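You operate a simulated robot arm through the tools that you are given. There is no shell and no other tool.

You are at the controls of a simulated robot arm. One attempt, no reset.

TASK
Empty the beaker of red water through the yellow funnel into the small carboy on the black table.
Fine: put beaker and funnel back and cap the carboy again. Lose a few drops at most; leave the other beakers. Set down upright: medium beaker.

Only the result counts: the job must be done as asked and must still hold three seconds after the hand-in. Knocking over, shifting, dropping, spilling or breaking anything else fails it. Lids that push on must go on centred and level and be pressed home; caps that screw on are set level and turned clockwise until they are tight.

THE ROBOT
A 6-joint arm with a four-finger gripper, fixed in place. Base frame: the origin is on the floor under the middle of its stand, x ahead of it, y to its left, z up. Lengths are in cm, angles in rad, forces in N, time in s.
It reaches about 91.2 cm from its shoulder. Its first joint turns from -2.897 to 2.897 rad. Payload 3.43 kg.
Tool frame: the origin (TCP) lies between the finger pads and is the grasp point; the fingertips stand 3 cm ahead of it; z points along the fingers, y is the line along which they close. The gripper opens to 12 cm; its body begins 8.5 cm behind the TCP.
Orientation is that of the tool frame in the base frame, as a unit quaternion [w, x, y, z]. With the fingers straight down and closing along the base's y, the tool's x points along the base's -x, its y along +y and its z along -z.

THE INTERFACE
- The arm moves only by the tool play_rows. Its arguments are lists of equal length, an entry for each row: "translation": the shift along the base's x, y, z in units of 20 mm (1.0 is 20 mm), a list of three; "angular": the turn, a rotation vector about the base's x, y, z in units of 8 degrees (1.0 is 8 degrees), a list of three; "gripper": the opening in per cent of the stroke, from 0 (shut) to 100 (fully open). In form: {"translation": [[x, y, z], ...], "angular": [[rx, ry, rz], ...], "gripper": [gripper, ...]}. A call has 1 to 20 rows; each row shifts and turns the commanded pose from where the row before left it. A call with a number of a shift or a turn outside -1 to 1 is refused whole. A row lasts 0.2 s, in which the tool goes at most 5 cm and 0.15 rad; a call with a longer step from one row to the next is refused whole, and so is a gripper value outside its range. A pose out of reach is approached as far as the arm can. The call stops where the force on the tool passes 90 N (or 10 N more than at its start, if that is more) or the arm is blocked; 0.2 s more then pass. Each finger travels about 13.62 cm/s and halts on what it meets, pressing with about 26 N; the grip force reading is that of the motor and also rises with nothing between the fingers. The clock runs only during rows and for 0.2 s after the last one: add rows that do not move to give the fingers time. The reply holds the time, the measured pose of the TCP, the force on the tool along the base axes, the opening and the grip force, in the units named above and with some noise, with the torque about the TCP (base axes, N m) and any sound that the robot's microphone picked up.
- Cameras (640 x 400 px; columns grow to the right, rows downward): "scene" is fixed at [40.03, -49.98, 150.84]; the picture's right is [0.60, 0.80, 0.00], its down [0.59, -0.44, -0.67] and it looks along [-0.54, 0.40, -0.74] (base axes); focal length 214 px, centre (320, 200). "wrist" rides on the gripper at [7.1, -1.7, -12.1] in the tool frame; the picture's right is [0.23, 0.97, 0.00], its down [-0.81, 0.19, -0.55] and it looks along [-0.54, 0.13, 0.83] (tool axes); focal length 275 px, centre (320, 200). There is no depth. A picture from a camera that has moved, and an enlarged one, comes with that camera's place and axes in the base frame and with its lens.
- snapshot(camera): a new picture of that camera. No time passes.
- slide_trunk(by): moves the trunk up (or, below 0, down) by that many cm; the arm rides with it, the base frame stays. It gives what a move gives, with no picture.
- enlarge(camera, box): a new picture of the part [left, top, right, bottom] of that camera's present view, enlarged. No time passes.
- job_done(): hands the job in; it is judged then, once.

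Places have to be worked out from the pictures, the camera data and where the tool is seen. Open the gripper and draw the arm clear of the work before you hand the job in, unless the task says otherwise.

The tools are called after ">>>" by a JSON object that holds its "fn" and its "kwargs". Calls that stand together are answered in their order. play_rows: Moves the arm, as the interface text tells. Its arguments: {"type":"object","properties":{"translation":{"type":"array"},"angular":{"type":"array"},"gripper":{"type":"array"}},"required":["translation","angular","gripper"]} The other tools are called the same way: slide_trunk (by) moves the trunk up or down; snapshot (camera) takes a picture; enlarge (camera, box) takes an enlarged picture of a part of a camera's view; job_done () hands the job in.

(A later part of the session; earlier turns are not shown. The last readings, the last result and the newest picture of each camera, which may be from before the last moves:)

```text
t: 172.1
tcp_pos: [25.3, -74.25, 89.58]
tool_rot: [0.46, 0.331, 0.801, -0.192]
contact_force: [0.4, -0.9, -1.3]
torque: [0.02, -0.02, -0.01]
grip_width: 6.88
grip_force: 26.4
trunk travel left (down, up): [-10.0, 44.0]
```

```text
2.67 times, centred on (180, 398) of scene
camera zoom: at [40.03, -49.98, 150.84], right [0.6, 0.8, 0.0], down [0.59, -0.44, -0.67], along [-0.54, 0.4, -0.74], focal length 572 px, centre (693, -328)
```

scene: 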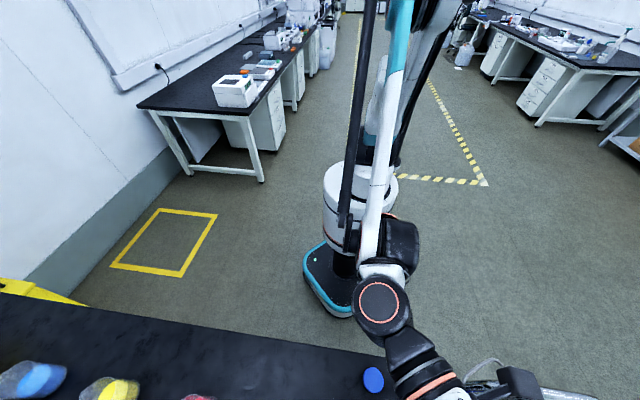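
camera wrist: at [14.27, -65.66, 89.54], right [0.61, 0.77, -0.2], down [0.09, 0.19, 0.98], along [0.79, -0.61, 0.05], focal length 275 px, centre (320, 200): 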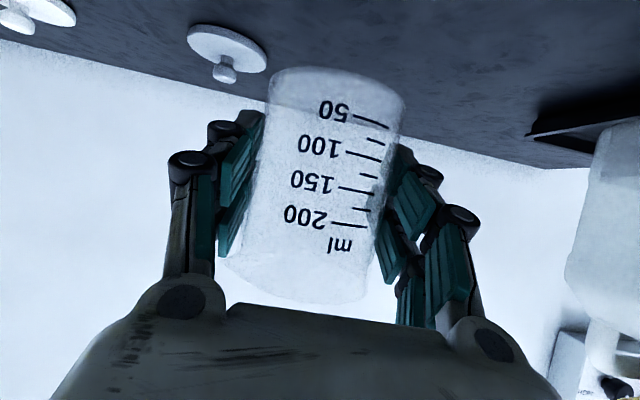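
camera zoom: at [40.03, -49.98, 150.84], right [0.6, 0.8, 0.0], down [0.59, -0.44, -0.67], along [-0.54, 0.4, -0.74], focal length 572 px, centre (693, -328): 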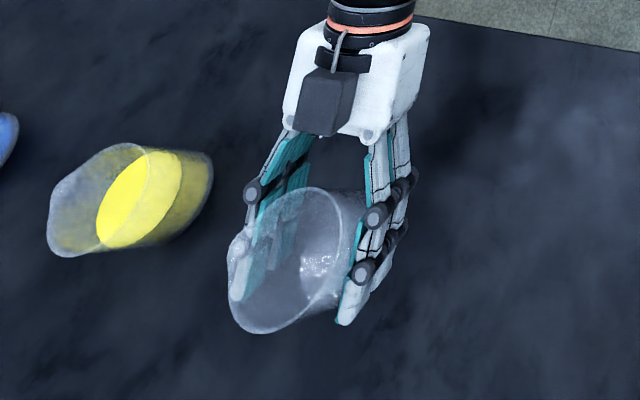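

I fine-correct by 2.5 mm to the original spot and lower to just above the bench.

>>> {"fn": "play_rows", "kwargs": {"translation": [[0.025, -0.125, -0.5], [0, 0, -0.9], [0, 0, -0.9], [0, 0, -0.9], [0, 0, -0.7], [0, 0, -0.4], [0, 0, 0]], "angular": [[0, 0, 0], [0, 0, 0], [0, 0, 0], [0, 0, 0], [0, 0, 0], [0, 0, 0], [0, 0, 0]], "gripper": [46, 46, 46, 46, 46, 46, 46]}}

>>> {"fn": "snapshot", "kwargs": {"camera": "wrist"}}

```text
t: 173.7
tcp_pos: [25.46, -74.82, 80.93]
tool_rot: [0.462, 0.33, 0.8, -0.192]
contact_force: [-0.2, 0.3, -0.2]
torque: [0.02, -0.01, -0.01]
grip_width: 6.9
grip_force: 26.0
trunk travel left (down, up): [-10.0, 44.0]
```

```text
taken
camera wrist: at [14.41, -66.18, 80.91], right [0.61, 0.77, -0.2], down [0.09, 0.19, 0.98], along [0.79, -0.61, 0.05], focal length 275 px, centre (320, 200)
```

wrist: 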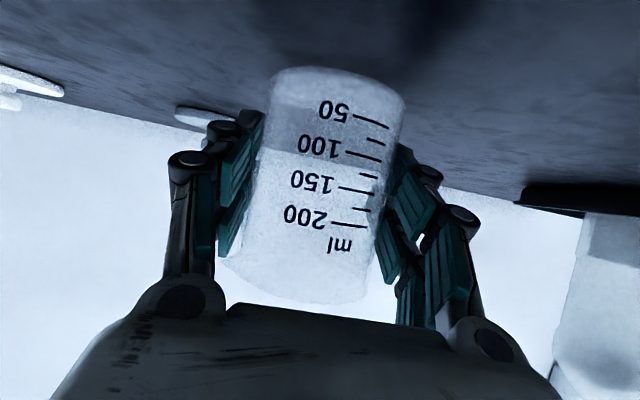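

>>> {"fn": "play_rows", "kwargs": {"translation": [[0, 0, -0.1], [0, 0, -0.1], [0, 0, -0.05], [0, 0, 0]], "angular": [[0, 0, 0], [0, 0, 0], [0, 0, 0], [0, 0, 0]], "gripper": [46, 46, 46, 46]}}

```text
t: 174.7
tcp_pos: [25.34, -74.73, 80.53]
tool_rot: [0.461, 0.332, 0.8, -0.193]
contact_force: [0.2, -0.1, -0.5]
torque: [0.02, 0.01, 0.03]
grip_width: 6.9
grip_force: 26.2
trunk travel left (down, up): [-10.0, 44.0]
```

>>> {"fn": "play_rows", "kwargs": {"translation": [[0, 0, -0.05], [0, 0, -0.03], [0, 0, 0]], "angular": [[0, 0, 0], [0, 0, 0], [0, 0, 0]], "gripper": [46, 46, 46]}}

```text
t: 175.5
tcp_pos: [25.32, -74.8, 80.45]
tool_rot: [0.461, 0.331, 0.8, -0.193]
contact_force: [-0.3, 0.4, 8.0]
torque: [0.03, -0.26, -0.01]
grip_width: 6.91
grip_force: 25.1
trunk travel left (down, up): [-10.0, 44.0]
```

The beaker touches the bench (8 N). I open the fingers gently.

>>> {"fn": "play_rows", "kwargs": {"translation": [[0, 0, 0], [0, 0, 0], [0, 0, 0], [0, 0, 0], [0, 0, 0], [0, 0, 0]], "angular": [[0, 0, 0], [0, 0, 0], [0, 0, 0], [0, 0, 0], [0, 0, 0], [0, 0, 0]], "gripper": [56, 60, 64, 70, 76, 80]}}

>>> {"fn": "snapshot", "kwargs": {"camera": "wrist"}}

>>> {"fn": "enlarge", "kwargs": {"camera": "scene", "box": [60, 396, 300, 400]}}

```text
t: 176.9
tcp_pos: [25.48, -74.74, 80.41]
tool_rot: [0.461, 0.331, 0.8, -0.193]
contact_force: [-0.4, 1.0, -0.8]
torque: [-0.01, 0.0, 0.01]
grip_width: 9.59
grip_force: 0.1
trunk travel left (down, up): [-10.0, 44.0]
```

```text
taken
camera wrist: at [14.35, -66.18, 80.27], right [0.61, 0.77, -0.2], down [0.09, 0.19, 0.98], along [0.79, -0.61, 0.05], focal length 275 px, centre (320, 200)
```

wrist: 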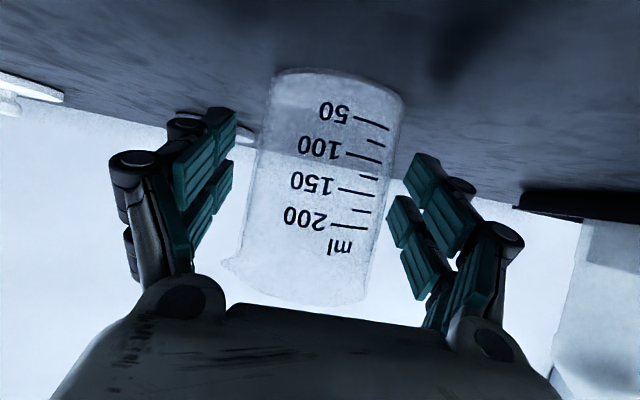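

```text
2.67 times, centred on (180, 398) of scene
camera zoom: at [40.03, -49.98, 150.84], right [0.6, 0.8, 0.0], down [0.59, -0.44, -0.67], along [-0.54, 0.4, -0.74], focal length 572 px, centre (693, -328)
```

zoom: 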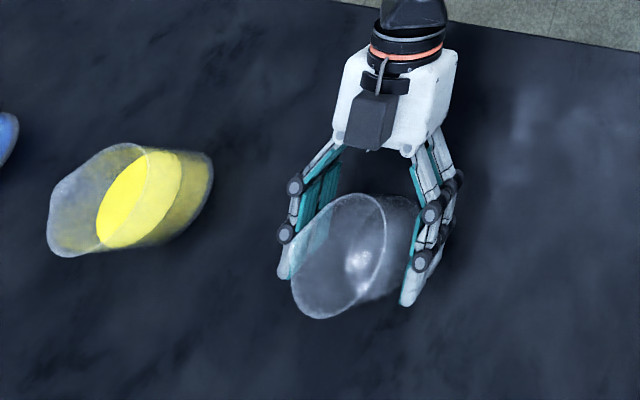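

The beaker stands upright in its place. I rise straight up clear of it.

>>> {"fn": "play_rows", "kwargs": {"translation": [[0, 0, 0.3], [0, 0, 0.6], [0, 0, 0.9], [0, 0, 1], [0, 0, 1], [0, 0, 1], [0, 0, 1], [0, 0, 1], [0, 0, 1], [0, 0, 1], [0, 0, 1], [0, 0, 1], [0, 0, 1], [0, 0, 1], [0, 0, 1], [0, 0, 1]], "angular": [[0, 0, 0], [0, 0, 0], [0, 0, 0], [0, 0, 0], [0, 0, 0], [0, 0, 0], [0, 0, 0], [0, 0, 0], [0, 0, 0], [0, 0, 0], [0, 0, 0], [0, 0, 0], [0, 0, 0], [0, 0, 0], [0, 0, 0], [0, 0, 0]], "gripper": [80, 80, 80, 80, 80, 80, 80, 80, 80, 80, 80, 80, 80, 80, 80, 80]}}

>>> {"fn": "enlarge", "kwargs": {"camera": "scene", "box": [60, 396, 300, 400]}}

```text
t: 180.3
tcp_pos: [25.14, -74.71, 109.99]
tool_rot: [0.462, 0.332, 0.8, -0.194]
contact_force: [-0.8, 0.6, 0.5]
torque: [-0.02, -0.01, -0.02]
grip_width: 9.62
grip_force: 0.0
trunk travel left (down, up): [-10.0, 44.0]
```

```text
2.67 times, centred on (180, 398) of scene
camera zoom: at [40.03, -49.98, 150.84], right [0.6, 0.8, 0.0], down [0.59, -0.44, -0.67], along [-0.54, 0.4, -0.74], focal length 572 px, centre (693, -328)
```

zoom: 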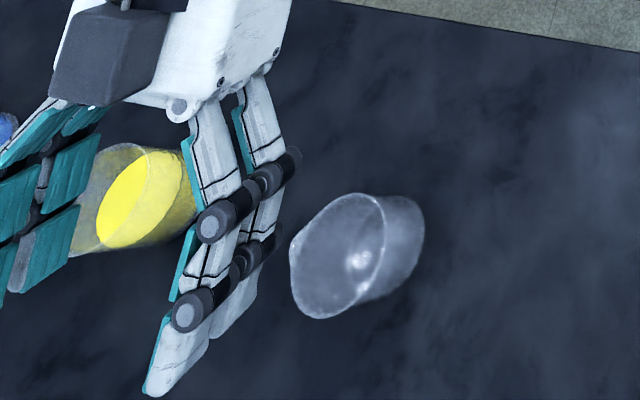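

The beaker is fine. I straighten the tool while rising, then go back over the funnel.

>>> {"fn": "play_rows", "kwargs": {"translation": [[0, 0, 1], [0, 0, 1], [0, 0, 1], [0, 0, 1], [0, 0, 1], [0, 0, 1], [0, 0, 1], [0, 0, 1], [0, 0, 0]], "angular": [[0.663, 0.663, 0], [0.663, 0.663, 0], [0.663, 0.663, 0], [0.663, 0.663, 0], [0.663, 0.663, 0], [0.663, 0.663, 0], [0.663, 0.663, 0], [0.663, 0.663, 0], [0, 0, 0]], "gripper": [80, 75, 70, 65, 60, 55, 50, 50, 50]}}

>>> {"fn": "play_rows", "kwargs": {"translation": [[0.5, 0.385, 0], [0.9, 0.693, 0], [0.99, 0.762, 0], [0.99, 0.762, 0], [0.99, 0.762, 0], [0.99, 0.762, 0], [0.99, 0.762, 0], [0.99, 0.762, 0], [0.99, 0.762, 0], [0.99, 0.762, 0], [0.99, 0.762, 0], [0.99, 0.762, 0], [0.9, 0.693, 0], [0.5, 0.385, 0], [0.3, 0.23, 0], [0, 0, 0]], "angular": [[0, 0, 0], [0, 0, 0], [0, 0, 0], [0, 0, 0], [0, 0, 0], [0, 0, 0], [0, 0, 0], [0, 0, 0], [0, 0, 0], [0, 0, 0], [0, 0, 0], [0, 0, 0], [0, 0, 0], [0, 0, 0], [0, 0, 0], [0, 0, 0]], "gripper": [45, 40, 35, 32, 32, 32, 32, 32, 32, 32, 32, 32, 32, 32, 32, 32]}}

>>> {"fn": "snapshot", "kwargs": {"camera": "wrist"}}

```text
t: 182.3
tcp_pos: [25.03, -74.82, 125.98]
tool_rot: [-0.001, 0.382, 0.924, 0.0]
contact_force: [0.1, 0.4, 0.0]
torque: [0.04, 0.03, 0.01]
grip_width: 6.01
grip_force: 0.0
trunk travel left (down, up): [-10.0, 44.0]
```

```text
t: 185.7
tcp_pos: [51.37, -54.88, 125.86]
tool_rot: [0.0, 0.382, 0.924, -0.002]
contact_force: [0.1, 0.4, -0.6]
torque: [-0.03, 0.0, 0.03]
grip_width: 3.84
grip_force: 0.2
trunk travel left (down, up): [-10.0, 44.0]
```

```text
taken
camera wrist: at [45.17, -51.13, 138.0], right [0.52, 0.85, 0.0], down [0.71, -0.44, 0.55], along [0.47, -0.29, -0.83], focal length 275 px, centre (320, 200)
```

wrist: 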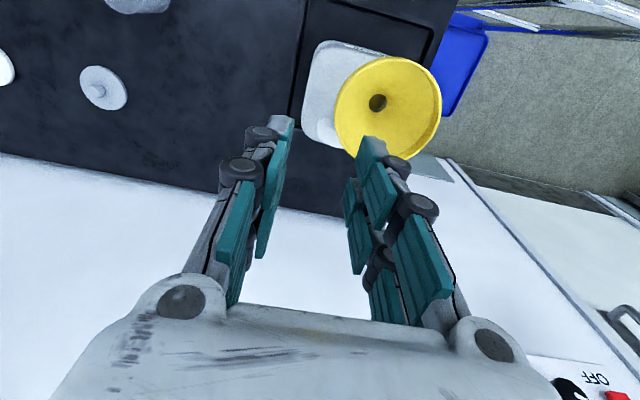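

I shift onto the same wall position as before and lower to just above the rim.

>>> {"fn": "play_rows", "kwargs": {"translation": [[0.38, 0.375, -0.3], [0.375, 0.375, -0.8], [0, 0, -1], [0, 0, -1], [0, 0, -1], [0, 0, -1], [0, 0, -0.8], [0, 0, -0.4], [0, 0, 0]], "angular": [[0, 0, 0], [0, 0, 0], [0, 0, 0], [0, 0, 0], [0, 0, 0], [0, 0, 0], [0, 0, 0], [0, 0, 0], [0, 0, 0]], "gripper": [32, 32, 30, 28, 28, 28, 28, 28, 28]}}

>>> {"fn": "enlarge", "kwargs": {"camera": "wrist", "box": [230, 60, 550, 260]}}

```text
t: 187.7
tcp_pos: [52.94, -53.31, 113.31]
tool_rot: [-0.001, 0.381, 0.925, 0.0]
contact_force: [0.6, 0.6, 0.4]
torque: [-0.02, 0.0, -0.01]
grip_width: 3.39
grip_force: 0.0
trunk travel left (down, up): [-10.0, 44.0]
```

```text
2.00 times, centred on (390, 160) of wrist
camera zoom: at [46.73, -49.52, 125.39], right [0.52, 0.85, 0.0], down [0.71, -0.44, 0.55], along [0.47, -0.29, -0.83], focal length 551 px, centre (180, 280)
```

zoom: 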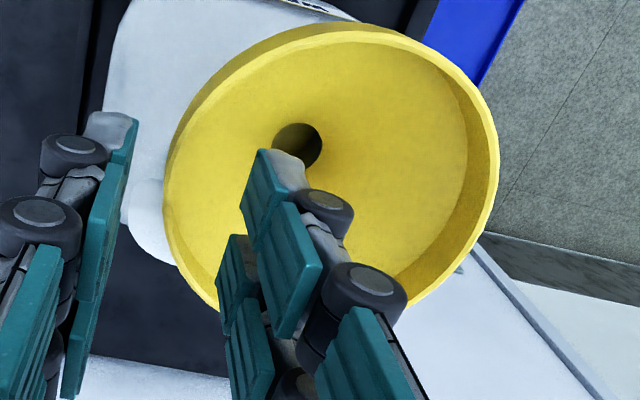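

Aligned within about 1 mm. I lower so the pads straddle the rim at the same depth as before.

>>> {"fn": "play_rows", "kwargs": {"translation": [[-0.025, -0.05, -0.5], [0, 0, -0.7], [0, 0, -0.5], [0, 0, -0.25], [0, 0, 0]], "angular": [[0, 0, 0], [0, 0, 0], [0, 0, 0], [0, 0, 0], [0, 0, 0]], "gripper": [28, 28, 26, 24, 22]}}

>>> {"fn": "enlarge", "kwargs": {"camera": "wrist", "box": [230, 90, 430, 220]}}

```text
t: 188.9
tcp_pos: [52.88, -53.52, 109.43]
tool_rot: [0.0, 0.381, 0.925, 0.0]
contact_force: [0.4, -0.4, 0.6]
torque: [0.01, -0.02, 0.01]
grip_width: 2.64
grip_force: 0.2
trunk travel left (down, up): [-10.0, 44.0]
```

```text
3.08 times, centred on (330, 155) of wrist
camera zoom: at [46.68, -49.76, 121.48], right [0.52, 0.85, 0.0], down [0.71, -0.44, 0.55], along [0.47, -0.29, -0.83], focal length 847 px, centre (289, 338)
```

zoom: 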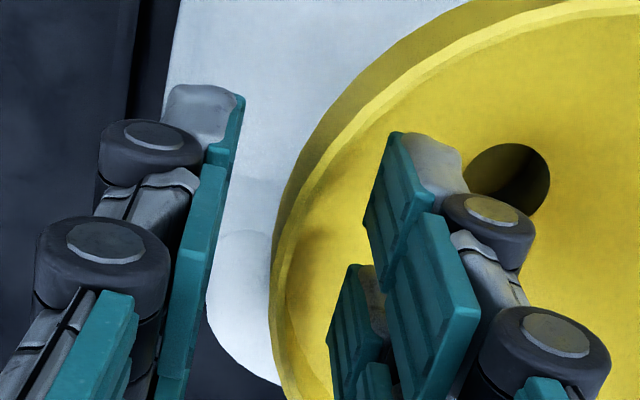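

Good alignment, no contact force. I close on the rim.

>>> {"fn": "play_rows", "kwargs": {"translation": [[0.012, 0.025, 0], [0, 0, 0], [0, 0, 0], [0, 0, 0], [0, 0, 0], [0, 0, 0], [0, 0, 0], [0, 0, 0]], "angular": [[0, 0, 0], [0, 0, 0], [0, 0, 0], [0, 0, 0], [0, 0, 0], [0, 0, 0], [0, 0, 0], [0, 0, 0]], "gripper": [18, 14, 11, 8, 5, 2, 0, 0]}}

>>> {"fn": "snapshot", "kwargs": {"camera": "wrist"}}

```text
t: 190.7
tcp_pos: [52.82, -53.5, 109.37]
tool_rot: [0.0, 0.381, 0.925, -0.001]
contact_force: [1.0, -0.3, 0.2]
torque: [0.02, -0.01, 0.0]
grip_width: 0.85
grip_force: 26.1
trunk travel left (down, up): [-10.0, 44.0]
```

```text
taken
camera wrist: at [46.7, -49.66, 121.57], right [0.52, 0.85, 0.0], down [0.71, -0.44, 0.55], along [0.47, -0.29, -0.83], focal length 275 px, centre (320, 200)
```

wrist: 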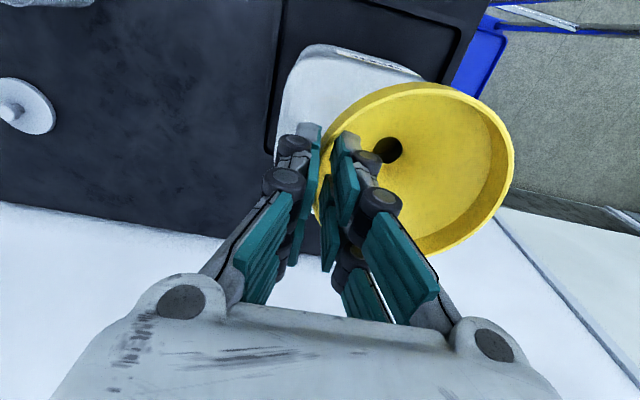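

Gripped as before. I lift straight up slowly off the neck.

>>> {"fn": "play_rows", "kwargs": {"translation": [[0, 0, 0.1], [0, 0, 0.2], [0, 0, 0.3], [0, 0, 0.4], [0, 0, 0.4], [0, 0, 0.4], [0, 0, 0.5], [0, 0, 0.6], [0, 0, 0]], "angular": [[0, 0, 0], [0, 0, 0], [0, 0, 0], [0, 0, 0], [0, 0, 0], [0, 0, 0], [0, 0, 0], [0, 0, 0], [0, 0, 0]], "gripper": [0, 0, 0, 0, 0, 0, 0, 0, 0]}}

>>> {"fn": "snapshot", "kwargs": {"camera": "wrist"}}

```text
t: 192.7
tcp_pos: [52.78, -53.35, 115.14]
tool_rot: [0.0, 0.382, 0.924, -0.001]
contact_force: [-0.8, -0.2, -1.2]
torque: [-0.05, 0.05, -0.02]
grip_width: 0.87
grip_force: 26.0
trunk travel left (down, up): [-10.0, 44.0]
```

```text
taken
camera wrist: at [46.62, -49.56, 127.26], right [0.52, 0.85, 0.0], down [0.71, -0.44, 0.55], along [0.47, -0.29, -0.83], focal length 275 px, centre (320, 200)
```

wrist: 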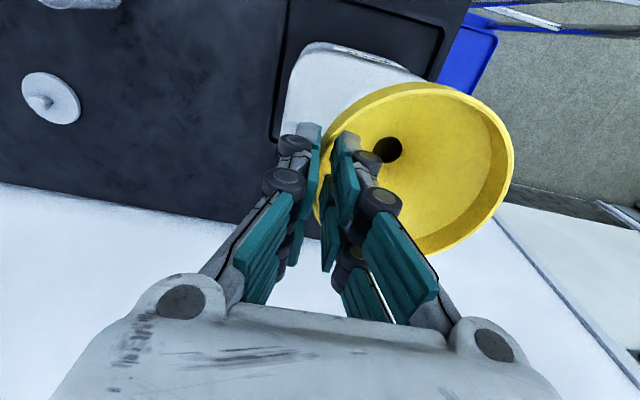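

The funnel is free of the neck. I raise and carry it back above its original place on the bench.

>>> {"fn": "play_rows", "kwargs": {"translation": [[0, 0, 0.8], [0, 0, 1], [0, 0, 0.7], [-0.4, -0.14, 0], [-0.7, -0.244, 0], [-0.95, -0.332, 0], [-0.95, -0.332, 0], [-0.95, -0.332, 0], [-0.95, -0.332, 0], [-0.95, -0.332, 0], [-0.95, -0.332, 0], [-0.95, -0.332, 0], [-0.95, -0.332, 0], [-0.95, -0.332, 0], [-0.9, -0.314, 0], [-0.68, -0.237, 0], [-0.4, -0.14, 0], [0, 0, 0]], "angular": [[0, 0, 0], [0, 0, 0], [0, 0, 0], [0, 0, 0], [0, 0, 0], [0, 0, 0], [0, 0, 0], [0, 0, 0], [0, 0, 0], [0, 0, 0], [0, 0, 0], [0, 0, 0], [0, 0, 0], [0, 0, 0], [0, 0, 0], [0, 0, 0], [0, 0, 0], [0, 0, 0]], "gripper": [0, 0, 0, 0, 0, 0, 0, 0, 0, 0, 0, 0, 0, 0, 0, 0, 0, 0]}}

>>> {"fn": "play_rows", "kwargs": {"translation": [[0, 0, -0.5], [0, 0, -0.9], [0, 0, -1], [0, 0, -1], [0, 0, -1], [0, 0, -1], [0, 0, -1], [0, 0, -1], [0, 0, -1], [0, 0, -1], [0, 0, -1], [0, 0, -1], [0, 0, -1], [0, 0, -0.9], [0, 0, -0.5], [0, 0, 0]], "angular": [[0, 0, 0], [0, 0, 0], [0, 0, 0], [0, 0, 0], [0, 0, 0], [0, 0, 0], [0, 0, 0], [0, 0, 0], [0, 0, 0], [0, 0, 0], [0, 0, 0], [0, 0, 0], [0, 0, 0], [0, 0, 0], [0, 0, 0], [0, 0, 0]], "gripper": [0, 0, 0, 0, 0, 0, 0, 0, 0, 0, 0, 0, 0, 0, 0, 0]}}

>>> {"fn": "snapshot", "kwargs": {"camera": "wrist"}}

>>> {"fn": "enlarge", "kwargs": {"camera": "scene", "box": [180, 396, 600, 400]}}

```text
t: 196.5
tcp_pos: [29.53, -61.41, 120.16]
tool_rot: [0.0, 0.381, 0.925, -0.001]
contact_force: [0.1, -0.2, -1.3]
torque: [-0.05, 0.04, 0.02]
grip_width: 0.85
grip_force: 25.9
trunk travel left (down, up): [-10.0, 44.0]
```

```text
t: 199.9
tcp_pos: [29.59, -61.39, 92.59]
tool_rot: [0.0, 0.381, 0.925, -0.001]
contact_force: [-0.7, 0.5, 0.1]
torque: [-0.04, 0.06, -0.02]
grip_width: 0.85
grip_force: 25.8
trunk travel left (down, up): [-10.0, 44.0]
```

```text
taken
camera wrist: at [23.37, -57.69, 104.7], right [0.52, 0.85, 0.0], down [0.71, -0.44, 0.55], along [0.47, -0.29, -0.83], focal length 275 px, centre (320, 200)
```

wrist: 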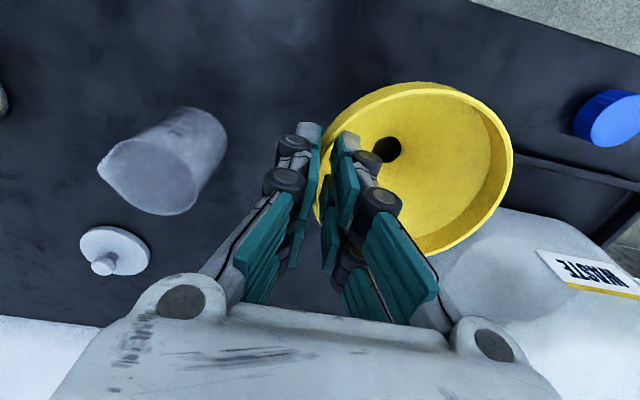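

```text
1.52 times, centred on (390, 398) of scene
camera zoom: at [40.03, -49.98, 150.84], right [0.6, 0.8, 0.0], down [0.59, -0.44, -0.67], along [-0.54, 0.4, -0.74], focal length 327 px, centre (213, -102)
```

zoom: 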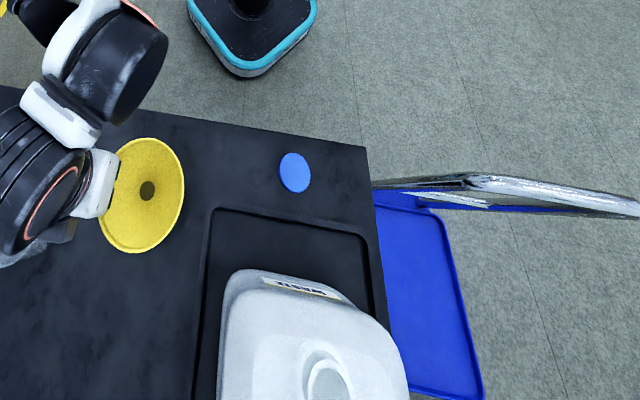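

On target. I lower to just above the bench, then in small steps.

>>> {"fn": "play_rows", "kwargs": {"translation": [[0, 0, -0.5], [0, 0, -0.8], [0, 0, -0.7], [0, 0, -0.5], [0, 0, -0.2], [0, 0, 0]], "angular": [[0, 0, 0], [0, 0, 0], [0, 0, 0], [0, 0, 0], [0, 0, 0], [0, 0, 0]], "gripper": [0, 0, 0, 0, 0, 0]}}

>>> {"fn": "play_rows", "kwargs": {"translation": [[0, 0, -0.1], [0, 0, -0.05], [0, 0, 0]], "angular": [[0, 0, 0], [0, 0, 0], [0, 0, 0]], "gripper": [0, 0, 0]}}

```text
t: 201.3
tcp_pos: [29.5, -61.48, 87.2]
tool_rot: [-0.001, 0.381, 0.924, -0.001]
contact_force: [0.4, -0.1, -0.8]
torque: [-0.06, 0.02, 0.02]
grip_width: 0.86
grip_force: 25.6
trunk travel left (down, up): [-10.0, 44.0]
```

```text
t: 202.1
tcp_pos: [29.42, -61.46, 86.89]
tool_rot: [0.0, 0.38, 0.925, -0.001]
contact_force: [0.2, -0.8, -0.1]
torque: [-0.07, 0.05, 0.0]
grip_width: 0.87
grip_force: 25.4
trunk travel left (down, up): [-10.0, 44.0]
```

>>> {"fn": "play_rows", "kwargs": {"translation": [[0, 0, -0.05], [0, 0, -0.05], [0, 0, 0]], "angular": [[0, 0, 0], [0, 0, 0], [0, 0, 0]], "gripper": [0, 0, 0]}}

```text
t: 202.9
tcp_pos: [29.56, -61.41, 86.87]
tool_rot: [0.0, 0.382, 0.924, 0.0]
contact_force: [0.5, 0.4, -0.8]
torque: [-0.04, -0.01, 0.01]
grip_width: 0.88
grip_force: 26.1
trunk travel left (down, up): [-10.0, 44.0]
```

>>> {"fn": "play_rows", "kwargs": {"translation": [[0, 0, -0.05], [0, 0, -0.05], [0, 0, 0]], "angular": [[0, 0, 0], [0, 0, 0], [0, 0, 0]], "gripper": [0, 0, 0]}}

>>> {"fn": "snapshot", "kwargs": {"camera": "wrist"}}

```text
t: 203.7
tcp_pos: [29.54, -61.32, 86.75]
tool_rot: [-0.001, 0.382, 0.924, -0.001]
contact_force: [-1.3, -7.6, 19.0]
torque: [-0.35, -0.23, -0.08]
grip_width: 0.83
grip_force: 25.9
trunk travel left (down, up): [-10.0, 44.0]
```

```text
taken
camera wrist: at [23.27, -57.66, 98.72], right [0.52, 0.85, 0.0], down [0.71, -0.43, 0.55], along [0.47, -0.29, -0.83], focal length 275 px, centre (320, 200)
```

wrist: 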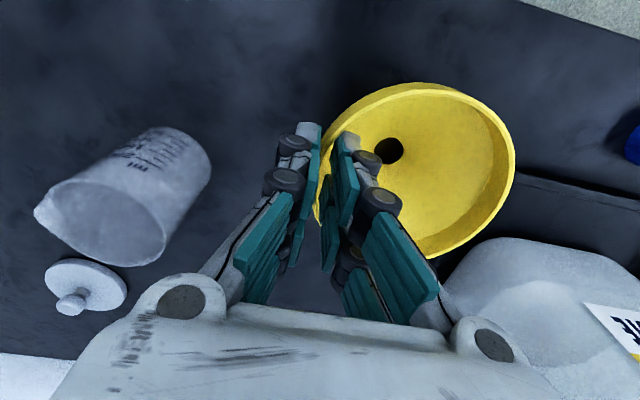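

Contact with the bench (19 N). I ease up half a millimetre and open the fingers gently.

>>> {"fn": "play_rows", "kwargs": {"translation": [[0, 0, 0.03], [0, 0, 0], [0, 0, 0], [0, 0, 0], [0, 0, 0], [0, 0, 0]], "angular": [[0, 0, 0], [0, 0, 0], [0, 0, 0], [0, 0, 0], [0, 0, 0], [0, 0, 0]], "gripper": [0, 9, 12, 16, 20, 24]}}

>>> {"fn": "snapshot", "kwargs": {"camera": "wrist"}}

```text
t: 205.1
tcp_pos: [29.49, -61.37, 86.56]
tool_rot: [0.0, 0.381, 0.925, 0.0]
contact_force: [0.4, -0.8, 0.3]
torque: [-0.01, 0.0, 0.04]
grip_width: 2.87
grip_force: 0.1
trunk travel left (down, up): [-10.0, 44.0]
```

```text
taken
camera wrist: at [23.37, -57.66, 98.69], right [0.52, 0.85, 0.0], down [0.71, -0.44, 0.55], along [0.47, -0.29, -0.83], focal length 275 px, centre (320, 200)
```

wrist: 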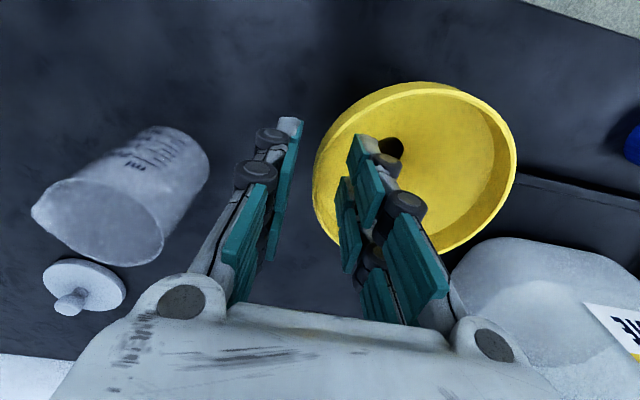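

The funnel stands free and upright. I rise straight up and check in the scene camera.

>>> {"fn": "play_rows", "kwargs": {"translation": [[0, 0, 0.4], [0, 0, 0.8], [0, 0, 1], [0, 0, 1], [0, 0, 1], [0, 0, 1], [0, 0, 1], [0, 0, 1], [0, 0, 1], [0, 0, 1], [0, 0, 1], [0, 0, 1], [0, 0, 1], [0, 0, 0]], "angular": [[0, 0, 0], [0, 0, 0], [0, 0, 0], [0, 0, 0], [0, 0, 0], [0, 0, 0], [0, 0, 0], [0, 0, 0], [0, 0, 0], [0, 0, 0], [0, 0, 0], [0, 0, 0], [0, 0, 0], [0, 0, 0]], "gripper": [24, 24, 24, 30, 40, 50, 60, 60, 60, 60, 60, 60, 60, 60]}}

>>> {"fn": "enlarge", "kwargs": {"camera": "scene", "box": [180, 396, 600, 400]}}

>>> {"fn": "snapshot", "kwargs": {"camera": "wrist"}}

```text
t: 208.1
tcp_pos: [29.53, -61.33, 111.13]
tool_rot: [-0.001, 0.381, 0.925, -0.001]
contact_force: [0.0, -0.4, -0.3]
torque: [0.0, -0.03, 0.03]
grip_width: 7.19
grip_force: 0.1
trunk travel left (down, up): [-10.0, 44.0]
```

```text
1.52 times, centred on (390, 398) of scene
camera zoom: at [40.03, -49.98, 150.84], right [0.6, 0.8, 0.0], down [0.59, -0.44, -0.67], along [-0.54, 0.4, -0.74], focal length 327 px, centre (213, -102)
```

zoom: 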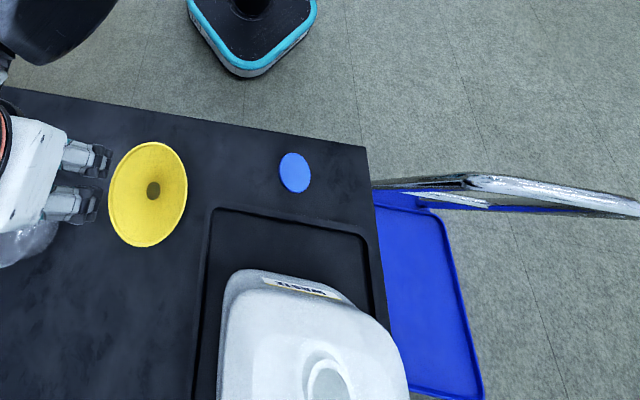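

```text
taken
camera wrist: at [23.34, -57.63, 123.23], right [0.52, 0.85, 0.0], down [0.71, -0.44, 0.55], along [0.47, -0.29, -0.83], focal length 275 px, centre (320, 200)
```

wrist: 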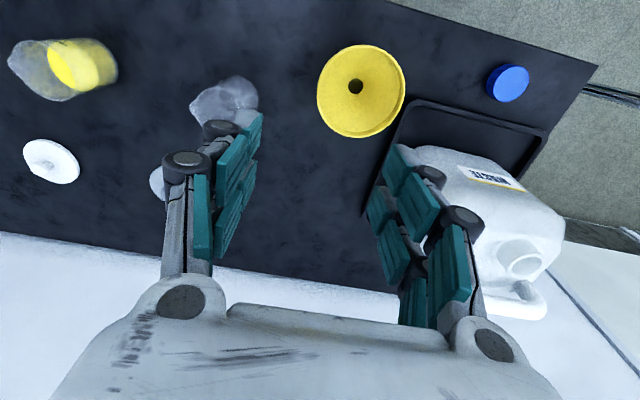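

The funnel is back (within about half a centimetre of its original place). Now I go over the cap and descend to about 12 cm above it to align.

>>> {"fn": "play_rows", "kwargs": {"translation": [[0.4, 0.6, 0], [0.625, 0.945, 0], [0.625, 0.945, 0], [0.625, 0.945, 0], [0.625, 0.945, 0], [0.625, 0.945, 0], [0.625, 0.945, 0], [0.625, 0.945, 0], [0.625, 0.945, 0], [0.625, 0.945, 0], [0.625, 0.945, 0], [0.625, 0.945, 0], [0.625, 0.945, 0], [0.22, 0.34, 0], [0, 0, 0]], "angular": [[0, 0, 0], [0, 0, 0], [0, 0, 0], [0, 0, 0], [0, 0, 0], [0, 0, 0], [0, 0, 0], [0, 0, 0], [0, 0, 0], [0, 0, 0], [0, 0, 0], [0, 0, 0], [0, 0, 0], [0, 0, 0], [0, 0, 0]], "gripper": [60, 60, 60, 60, 60, 60, 60, 60, 60, 60, 60, 60, 60, 60, 60]}}

>>> {"fn": "play_rows", "kwargs": {"translation": [[0, 0, -0.6], [0, 0, -1], [0, 0, -1], [0, 0, -1], [0, 0, -1], [0, 0, -1], [0, 0, -1], [0, 0, -1], [0, 0, -1], [0, 0, -1], [0, 0, -0.6], [0, 0, 0]], "angular": [[0, 0, 0], [0, 0, 0], [0, 0, 0], [0, 0, 0], [0, 0, 0], [0, 0, 0], [0, 0, 0], [0, 0, 0], [0, 0, 0], [0, 0, 0], [0, 0, 0], [0, 0, 0]], "gripper": [60, 60, 60, 60, 60, 60, 60, 60, 60, 60, 60, 60]}}

>>> {"fn": "snapshot", "kwargs": {"camera": "wrist"}}

>>> {"fn": "enlarge", "kwargs": {"camera": "wrist", "box": [240, 60, 400, 160]}}

```text
t: 211.3
tcp_pos: [45.85, -37.08, 111.21]
tool_rot: [-0.001, 0.381, 0.924, -0.001]
contact_force: [0.2, 0.3, -0.3]
torque: [-0.02, 0.0, 0.01]
grip_width: 7.19
grip_force: 0.2
trunk travel left (down, up): [-10.0, 44.0]
```

```text
t: 213.9
tcp_pos: [45.62, -36.93, 90.57]
tool_rot: [0.0, 0.381, 0.925, -0.001]
contact_force: [0.4, -0.2, 0.1]
torque: [0.01, 0.02, -0.02]
grip_width: 7.19
grip_force: 0.0
trunk travel left (down, up): [-10.0, 44.0]
```

```text
taken
camera wrist: at [39.58, -33.11, 102.69], right [0.52, 0.85, 0.0], down [0.71, -0.44, 0.55], along [0.47, -0.29, -0.83], focal length 275 px, centre (320, 200)
```

wrist: 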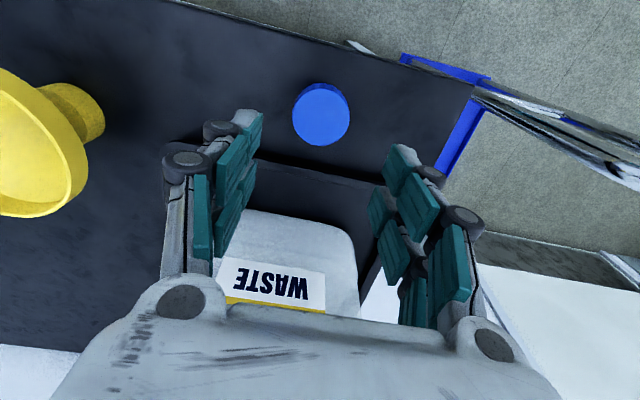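

```text
4.00 times, centred on (320, 110) of wrist
camera zoom: at [39.58, -33.11, 102.69], right [0.52, 0.85, 0.0], down [0.71, -0.44, 0.55], along [0.47, -0.29, -0.83], focal length 1101 px, centre (320, 560)
```

zoom: 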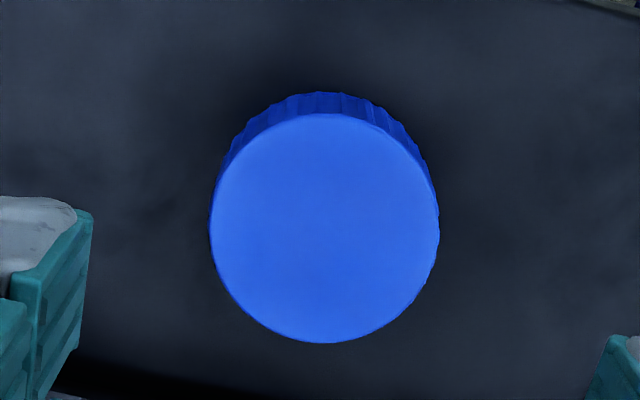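

The cap is within 2–3 mm of the axis. I correct and descend to just above grip height.

>>> {"fn": "play_rows", "kwargs": {"translation": [[0.125, -0.022, -0.5], [0, 0, -1], [0, 0, -1], [0, 0, -1], [0, 0, -1], [0, 0, -0.7], [0, 0, -0.3], [0, 0, 0]], "angular": [[0, 0, 0], [0, 0, 0], [0, 0, 0], [0, 0, 0], [0, 0, 0], [0, 0, 0], [0, 0, 0], [0, 0, 0]], "gripper": [60, 60, 60, 60, 60, 60, 60, 60]}}

>>> {"fn": "enlarge", "kwargs": {"camera": "wrist", "box": [220, 100, 420, 225]}}

```text
t: 215.7
tcp_pos: [46.09, -36.9, 79.62]
tool_rot: [-0.001, 0.381, 0.925, -0.001]
contact_force: [-0.5, -0.3, -0.3]
torque: [-0.02, -0.01, 0.01]
grip_width: 7.22
grip_force: 0.1
trunk travel left (down, up): [-10.0, 44.0]
```

```text
3.20 times, centred on (320, 162) of wrist
camera zoom: at [39.87, -33.17, 91.75], right [0.52, 0.85, 0.0], down [0.71, -0.44, 0.55], along [0.47, -0.29, -0.83], focal length 881 px, centre (320, 320)
```

zoom: 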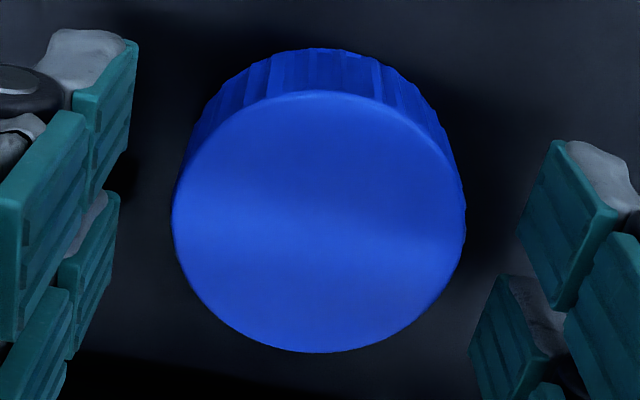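

Centred within 1 mm. I lower to grip height and close on the cap.

>>> {"fn": "play_rows", "kwargs": {"translation": [[0, 0, -0.4], [0, 0, -0.3], [0, 0, 0], [0, 0, 0], [0, 0, 0], [0, 0, 0], [0, 0, 0], [0, 0, 0], [0, 0, 0]], "angular": [[0, 0, 0], [0, 0, 0], [0, 0, 0], [0, 0, 0], [0, 0, 0], [0, 0, 0], [0, 0, 0], [0, 0, 0], [0, 0, 0]], "gripper": [60, 60, 55, 51, 48, 45, 42, 39, 38]}}

>>> {"fn": "enlarge", "kwargs": {"camera": "wrist", "box": [180, 60, 460, 260]}}

```text
t: 217.7
tcp_pos: [46.09, -36.85, 78.38]
tool_rot: [0.001, 0.381, 0.925, -0.001]
contact_force: [10.4, 0.7, 40.5]
torque: [0.57, -0.41, -0.06]
grip_width: 4.9
grip_force: 25.9
trunk travel left (down, up): [-10.0, 44.0]
```

```text
2.00 times, centred on (320, 160) of wrist
camera zoom: at [39.86, -33.05, 90.53], right [0.52, 0.85, 0.0], down [0.71, -0.43, 0.55], along [0.47, -0.29, -0.83], focal length 551 px, centre (320, 280)
```

zoom: 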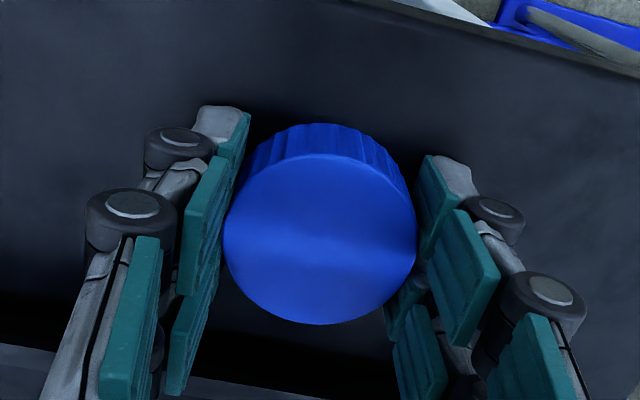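

The fingertips touched the bench while closing (40 N), so I lift right away and check the cap in the grip.

>>> {"fn": "play_rows", "kwargs": {"translation": [[0, 0, 0.1], [0, 0, 0.3], [0, 0, 0.6], [0, 0, 1], [0, 0, 1], [0, 0, 0.5], [0, 0, 0]], "angular": [[0, 0, 0], [0, 0, 0], [0, 0, 0], [0, 0, 0], [0, 0, 0], [0, 0, 0], [0, 0, 0]], "gripper": [38, 38, 38, 38, 38, 38, 38]}}

>>> {"fn": "enlarge", "kwargs": {"camera": "wrist", "box": [180, 60, 460, 260]}}

```text
t: 219.3
tcp_pos: [46.2, -37.01, 85.17]
tool_rot: [0.0, 0.381, 0.925, -0.001]
contact_force: [0.2, 0.8, -0.1]
torque: [-0.02, 0.02, 0.0]
grip_width: 4.9
grip_force: 26.2
trunk travel left (down, up): [-10.0, 44.0]
```

```text
2.00 times, centred on (320, 160) of wrist
camera zoom: at [40.06, -33.19, 97.34], right [0.52, 0.85, 0.0], down [0.71, -0.44, 0.55], along [0.47, -0.29, -0.83], focal length 551 px, centre (320, 280)
```

zoom: 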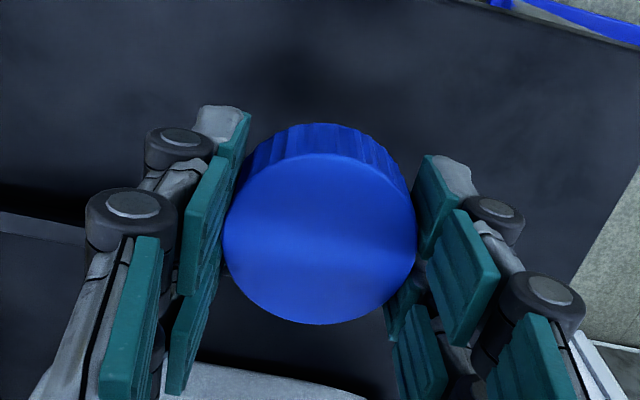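

The cap is held level and centred. I raise it and bring it above the neck, pre-rotating +21° so I can turn clockwise.

>>> {"fn": "play_rows", "kwargs": {"translation": [[0, 0, 0.6], [0, 0, 1], [0, 0, 1], [0, 0, 1], [0, 0, 1], [0, 0, 1], [0, 0, 1], [0, 0, 1], [0, 0, 1], [0, 0, 1], [0, 0, 1], [0, 0, 1], [0, 0, 1], [0, 0, 1], [0, 0, 1], [0, 0, 0.6], [0, 0, 0]], "angular": [[0, 0, 0], [0, 0, 0], [0, 0, 0], [0, 0, 0], [0, 0, 0], [0, 0, 0], [0, 0, 0], [0, 0, 0], [0, 0, 0], [0, 0, 0], [0, 0, 0], [0, 0, 0], [0, 0, 0], [0, 0, 0], [0, 0, 0], [0, 0, 0], [0, 0, 0]], "gripper": [38, 38, 38, 38, 38, 38, 38, 38, 38, 38, 38, 38, 38, 38, 38, 38, 38]}}

>>> {"fn": "play_rows", "kwargs": {"translation": [[0.4, -0.486, 0], [0.75, -0.912, 0], [0.75, -0.912, 0], [0.75, -0.912, 0], [0.75, -0.912, 0], [0.75, -0.912, 0], [0.72, -0.875, 0], [0.35, -0.424, 0], [0, 0, 0], [0, 0, 0]], "angular": [[0, 0, 0], [0, 0, 0], [0, 0, 0], [0, 0, 0], [0, 0, 0], [0, 0, 0], [0, 0, 0], [0, 0, 0], [0, 0, 0], [0, 0, 0]], "gripper": [38, 38, 38, 38, 38, 38, 38, 38, 38, 38]}}

>>> {"fn": "snapshot", "kwargs": {"camera": "wrist"}}

>>> {"fn": "enlarge", "kwargs": {"camera": "wrist", "box": [270, 50, 380, 130]}}

```text
t: 222.9
tcp_pos: [46.23, -37.01, 115.79]
tool_rot: [0.0, 0.381, 0.925, -0.001]
contact_force: [-0.1, -0.1, -0.6]
torque: [0.02, -0.01, 0.0]
grip_width: 4.89
grip_force: 26.1
trunk travel left (down, up): [-10.0, 44.0]
```

```text
t: 225.1
tcp_pos: [56.5, -49.63, 115.81]
tool_rot: [0.0, 0.381, 0.925, -0.001]
contact_force: [0.4, 0.7, -0.6]
torque: [-0.01, -0.01, 0.0]
grip_width: 4.9
grip_force: 26.2
trunk travel left (down, up): [-10.0, 44.0]
```

```text
taken
camera wrist: at [50.36, -45.9, 127.88], right [0.52, 0.85, 0.0], down [0.71, -0.44, 0.55], along [0.47, -0.29, -0.83], focal length 275 px, centre (320, 200)
```

wrist: 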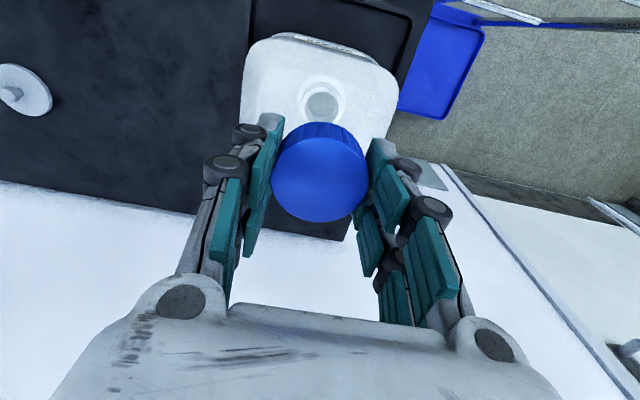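

```text
5.00 times, centred on (325, 90) of wrist
camera zoom: at [50.36, -45.9, 127.88], right [0.52, 0.85, 0.0], down [0.71, -0.44, 0.55], along [0.47, -0.29, -0.83], focal length 1376 px, centre (295, 750)
```

zoom: 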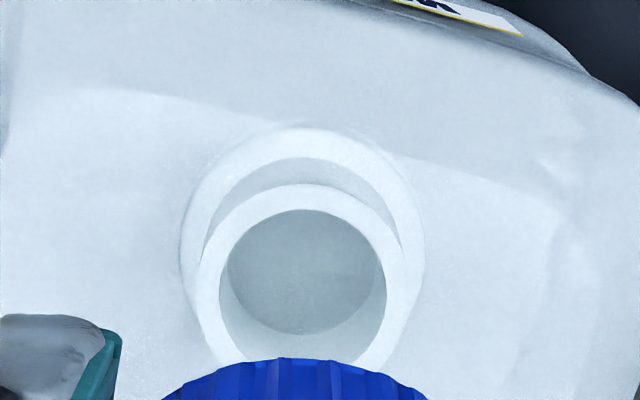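

The neck is about 1.5 mm off the tool axis. I correct, rotate +21° and lower to a few centimetres above the neck.

>>> {"fn": "play_rows", "kwargs": {"translation": [[0.065, 0.03, 0], [0, 0, -0.6], [0, 0, -0.9], [0, 0, -0.9], [0, 0, -0.9], [0, 0, -0.9], [0, 0, -0.6], [0, 0, -0.3], [0, 0, 0]], "angular": [[0, 0, 0.375], [0, 0, 0.375], [0, 0, 0.375], [0, 0, 0.375], [0, 0, 0.375], [0, 0, 0.375], [0, 0, 0.375], [0, 0, 0], [0, 0, 0]], "gripper": [38, 38, 38, 38, 38, 38, 38, 38, 38]}}

>>> {"fn": "snapshot", "kwargs": {"camera": "wrist"}}

```text
t: 227.1
tcp_pos: [56.48, -49.61, 105.39]
tool_rot: [0.0, 0.206, 0.979, -0.001]
contact_force: [0.3, -0.3, -0.9]
torque: [-0.04, -0.02, -0.01]
grip_width: 4.89
grip_force: 26.5
trunk travel left (down, up): [-10.0, 44.0]
```

```text
taken
camera wrist: at [49.35, -48.35, 117.45], right [0.18, 0.98, 0.0], down [0.82, -0.15, 0.55], along [0.54, -0.1, -0.83], focal length 275 px, centre (320, 200)
```

wrist: 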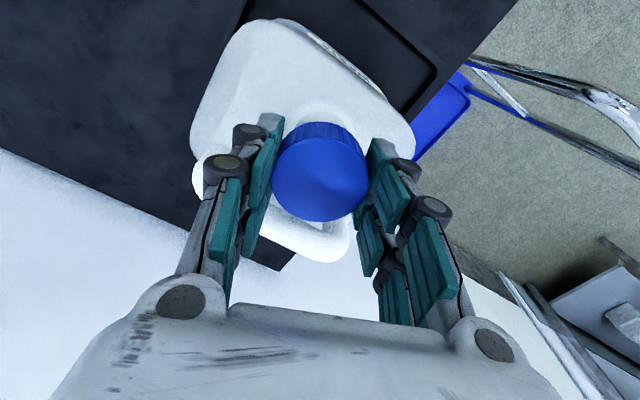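

I correct 2 mm in x and lower toward the neck in small steps.

>>> {"fn": "play_rows", "kwargs": {"translation": [[0.1, 0, -0.3], [0, 0, -0.5], [0, 0, -0.3], [0, 0, 0], [0, 0, 0]], "angular": [[0, 0, 0], [0, 0, 0], [0, 0, 0], [0, 0, 0], [0, 0, 0]], "gripper": [38, 38, 38, 38, 38]}}

>>> {"fn": "enlarge", "kwargs": {"camera": "wrist", "box": [180, 60, 460, 260]}}

```text
t: 228.3
tcp_pos: [56.65, -49.42, 103.31]
tool_rot: [0.001, 0.206, 0.979, -0.001]
contact_force: [5.6, -5.6, 23.4]
torque: [-0.66, -0.11, 0.03]
grip_width: 4.91
grip_force: 25.9
trunk travel left (down, up): [-10.0, 44.0]
```

```text
2.00 times, centred on (320, 160) of wrist
camera zoom: at [49.54, -48.14, 115.41], right [0.18, 0.98, 0.0], down [0.82, -0.15, 0.55], along [0.54, -0.1, -0.83], focal length 551 px, centre (320, 280)
```

zoom: 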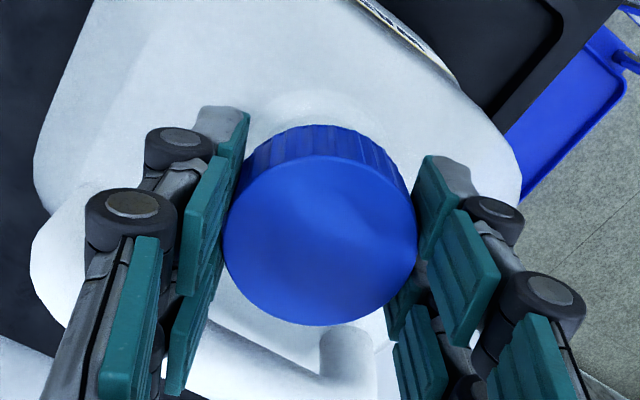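

Contact came early (23 N with sideways force), so the cap rim is hitting the neck edge, offset toward the robot. I raise 1 cm and re-check the alignment.

>>> {"fn": "play_rows", "kwargs": {"translation": [[0, 0, 0.25], [0, 0, 0.25], [0, 0, 0], [0, 0, 0]], "angular": [[0, 0, 0], [0, 0, 0], [0, 0, 0], [0, 0, 0]], "gripper": [38, 38, 38, 38]}}

>>> {"fn": "enlarge", "kwargs": {"camera": "wrist", "box": [180, 60, 460, 260]}}

>>> {"fn": "enlarge", "kwargs": {"camera": "wrist", "box": [250, 90, 390, 190]}}

```text
t: 229.3
tcp_pos: [56.79, -49.57, 104.2]
tool_rot: [0.0, 0.207, 0.978, -0.001]
contact_force: [0.1, -1.3, -0.5]
torque: [0.0, 0.02, 0.0]
grip_width: 4.89
grip_force: 25.6
trunk travel left (down, up): [-10.0, 44.0]
```

```text
2.00 times, centred on (320, 160) of wrist
camera zoom: at [49.7, -48.31, 116.28], right [0.18, 0.98, 0.0], down [0.82, -0.15, 0.55], along [0.54, -0.1, -0.83], focal length 551 px, centre (320, 280)
```

zoom: 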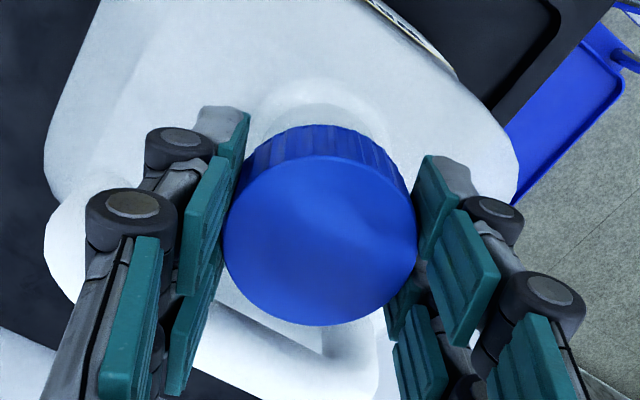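

```text
4.00 times, centred on (320, 140) of wrist
camera zoom: at [49.7, -48.31, 116.28], right [0.18, 0.98, 0.0], down [0.82, -0.15, 0.55], along [0.54, -0.1, -0.83], focal length 1101 px, centre (320, 440)
```

zoom: 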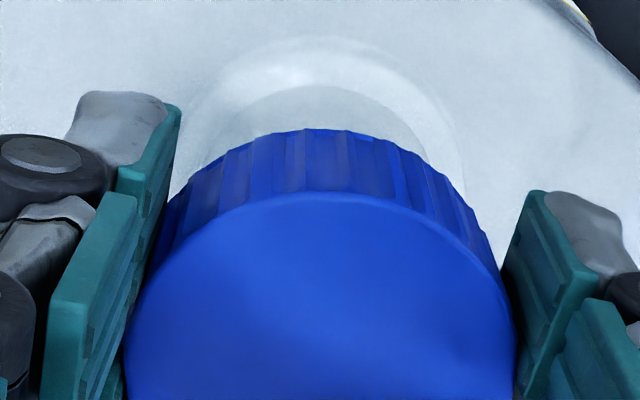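

Free position shows I was ~1.3 mm too far in +x. I correct and lower again carefully.

>>> {"fn": "play_rows", "kwargs": {"translation": [[-0.065, -0.015, 0], [0, 0, -0.2], [0, 0, -0.1], [0, 0, -0.05], [0, 0, 0]], "angular": [[0, 0, 0], [0, 0, 0], [0, 0, 0], [0, 0, 0], [0, 0, 0]], "gripper": [38, 38, 38, 38, 38]}}

>>> {"fn": "enlarge", "kwargs": {"camera": "wrist", "box": [180, 60, 460, 260]}}

```text
t: 230.5
tcp_pos: [56.79, -49.59, 103.52]
tool_rot: [0.0, 0.206, 0.979, -0.001]
contact_force: [0.8, -0.4, 0.1]
torque: [0.03, -0.01, 0.0]
grip_width: 4.88
grip_force: 25.7
trunk travel left (down, up): [-10.0, 44.0]
```

```text
2.00 times, centred on (320, 160) of wrist
camera zoom: at [49.63, -48.35, 115.54], right [0.18, 0.98, 0.0], down [0.82, -0.15, 0.55], along [0.54, -0.1, -0.83], focal length 551 px, centre (320, 280)
```

zoom: 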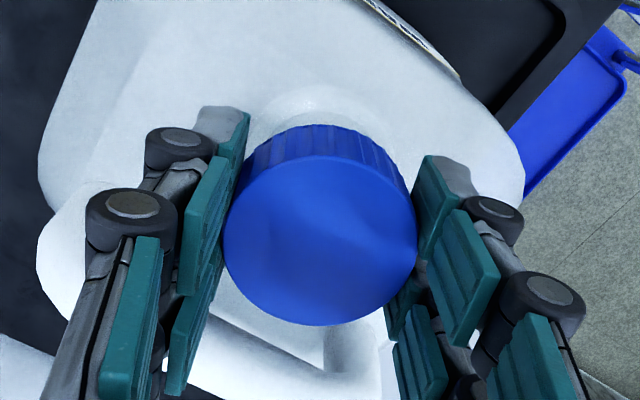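

No contact yet at z≈103.45. I continue down in 1 mm steps.

>>> {"fn": "play_rows", "kwargs": {"translation": [[-0.03, 0, -0.05], [0, 0, -0.05], [0, 0, -0.05], [0, 0, 0]], "angular": [[0, 0, 0], [0, 0, 0], [0, 0, 0], [0, 0, 0]], "gripper": [38, 38, 38, 38]}}

>>> {"fn": "enlarge", "kwargs": {"camera": "wrist", "box": [180, 60, 460, 260]}}

```text
t: 231.5
tcp_pos: [56.65, -49.64, 103.23]
tool_rot: [-0.001, 0.206, 0.978, -0.001]
contact_force: [-0.4, -0.7, -1.3]
torque: [0.01, 0.04, -0.01]
grip_width: 4.87
grip_force: 26.4
trunk travel left (down, up): [-10.0, 44.0]
```

```text
2.00 times, centred on (320, 160) of wrist
camera zoom: at [49.59, -48.33, 115.38], right [0.18, 0.98, 0.0], down [0.82, -0.15, 0.55], along [0.54, -0.1, -0.83], focal length 551 px, centre (320, 280)
```

zoom: 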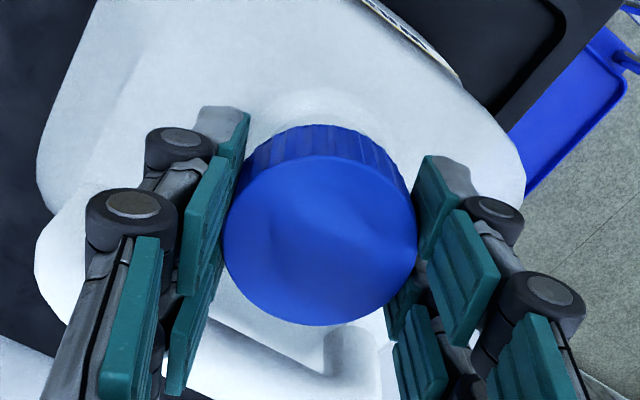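

>>> {"fn": "play_rows", "kwargs": {"translation": [[0, 0, -0.05], [0, 0, -0.05], [0, 0, -0.05], [0, 0, 0]], "angular": [[0, 0, 0], [0, 0, 0], [0, 0, 0], [0, 0, 0]], "gripper": [38, 38, 38, 38]}}

>>> {"fn": "enlarge", "kwargs": {"camera": "wrist", "box": [180, 60, 460, 260]}}

```text
t: 232.5
tcp_pos: [56.67, -49.67, 102.99]
tool_rot: [0.0, 0.206, 0.978, -0.001]
contact_force: [-0.7, -0.5, 0.5]
torque: [0.01, 0.01, -0.01]
grip_width: 4.89
grip_force: 26.2
trunk travel left (down, up): [-10.0, 44.0]
```

```text
2.00 times, centred on (320, 160) of wrist
camera zoom: at [49.57, -48.37, 115.12], right [0.18, 0.98, 0.0], down [0.82, -0.15, 0.55], along [0.54, -0.1, -0.83], focal length 551 px, centre (320, 280)
```

zoom: 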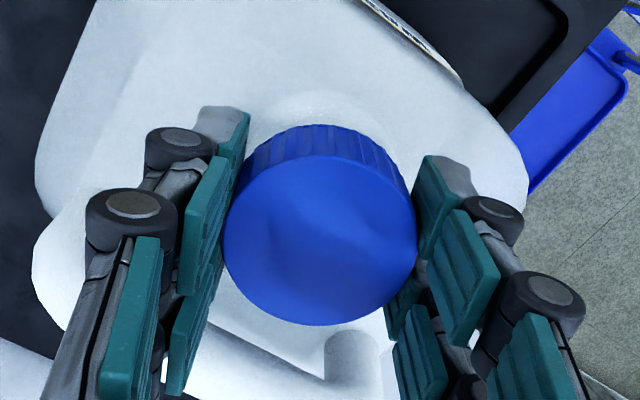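

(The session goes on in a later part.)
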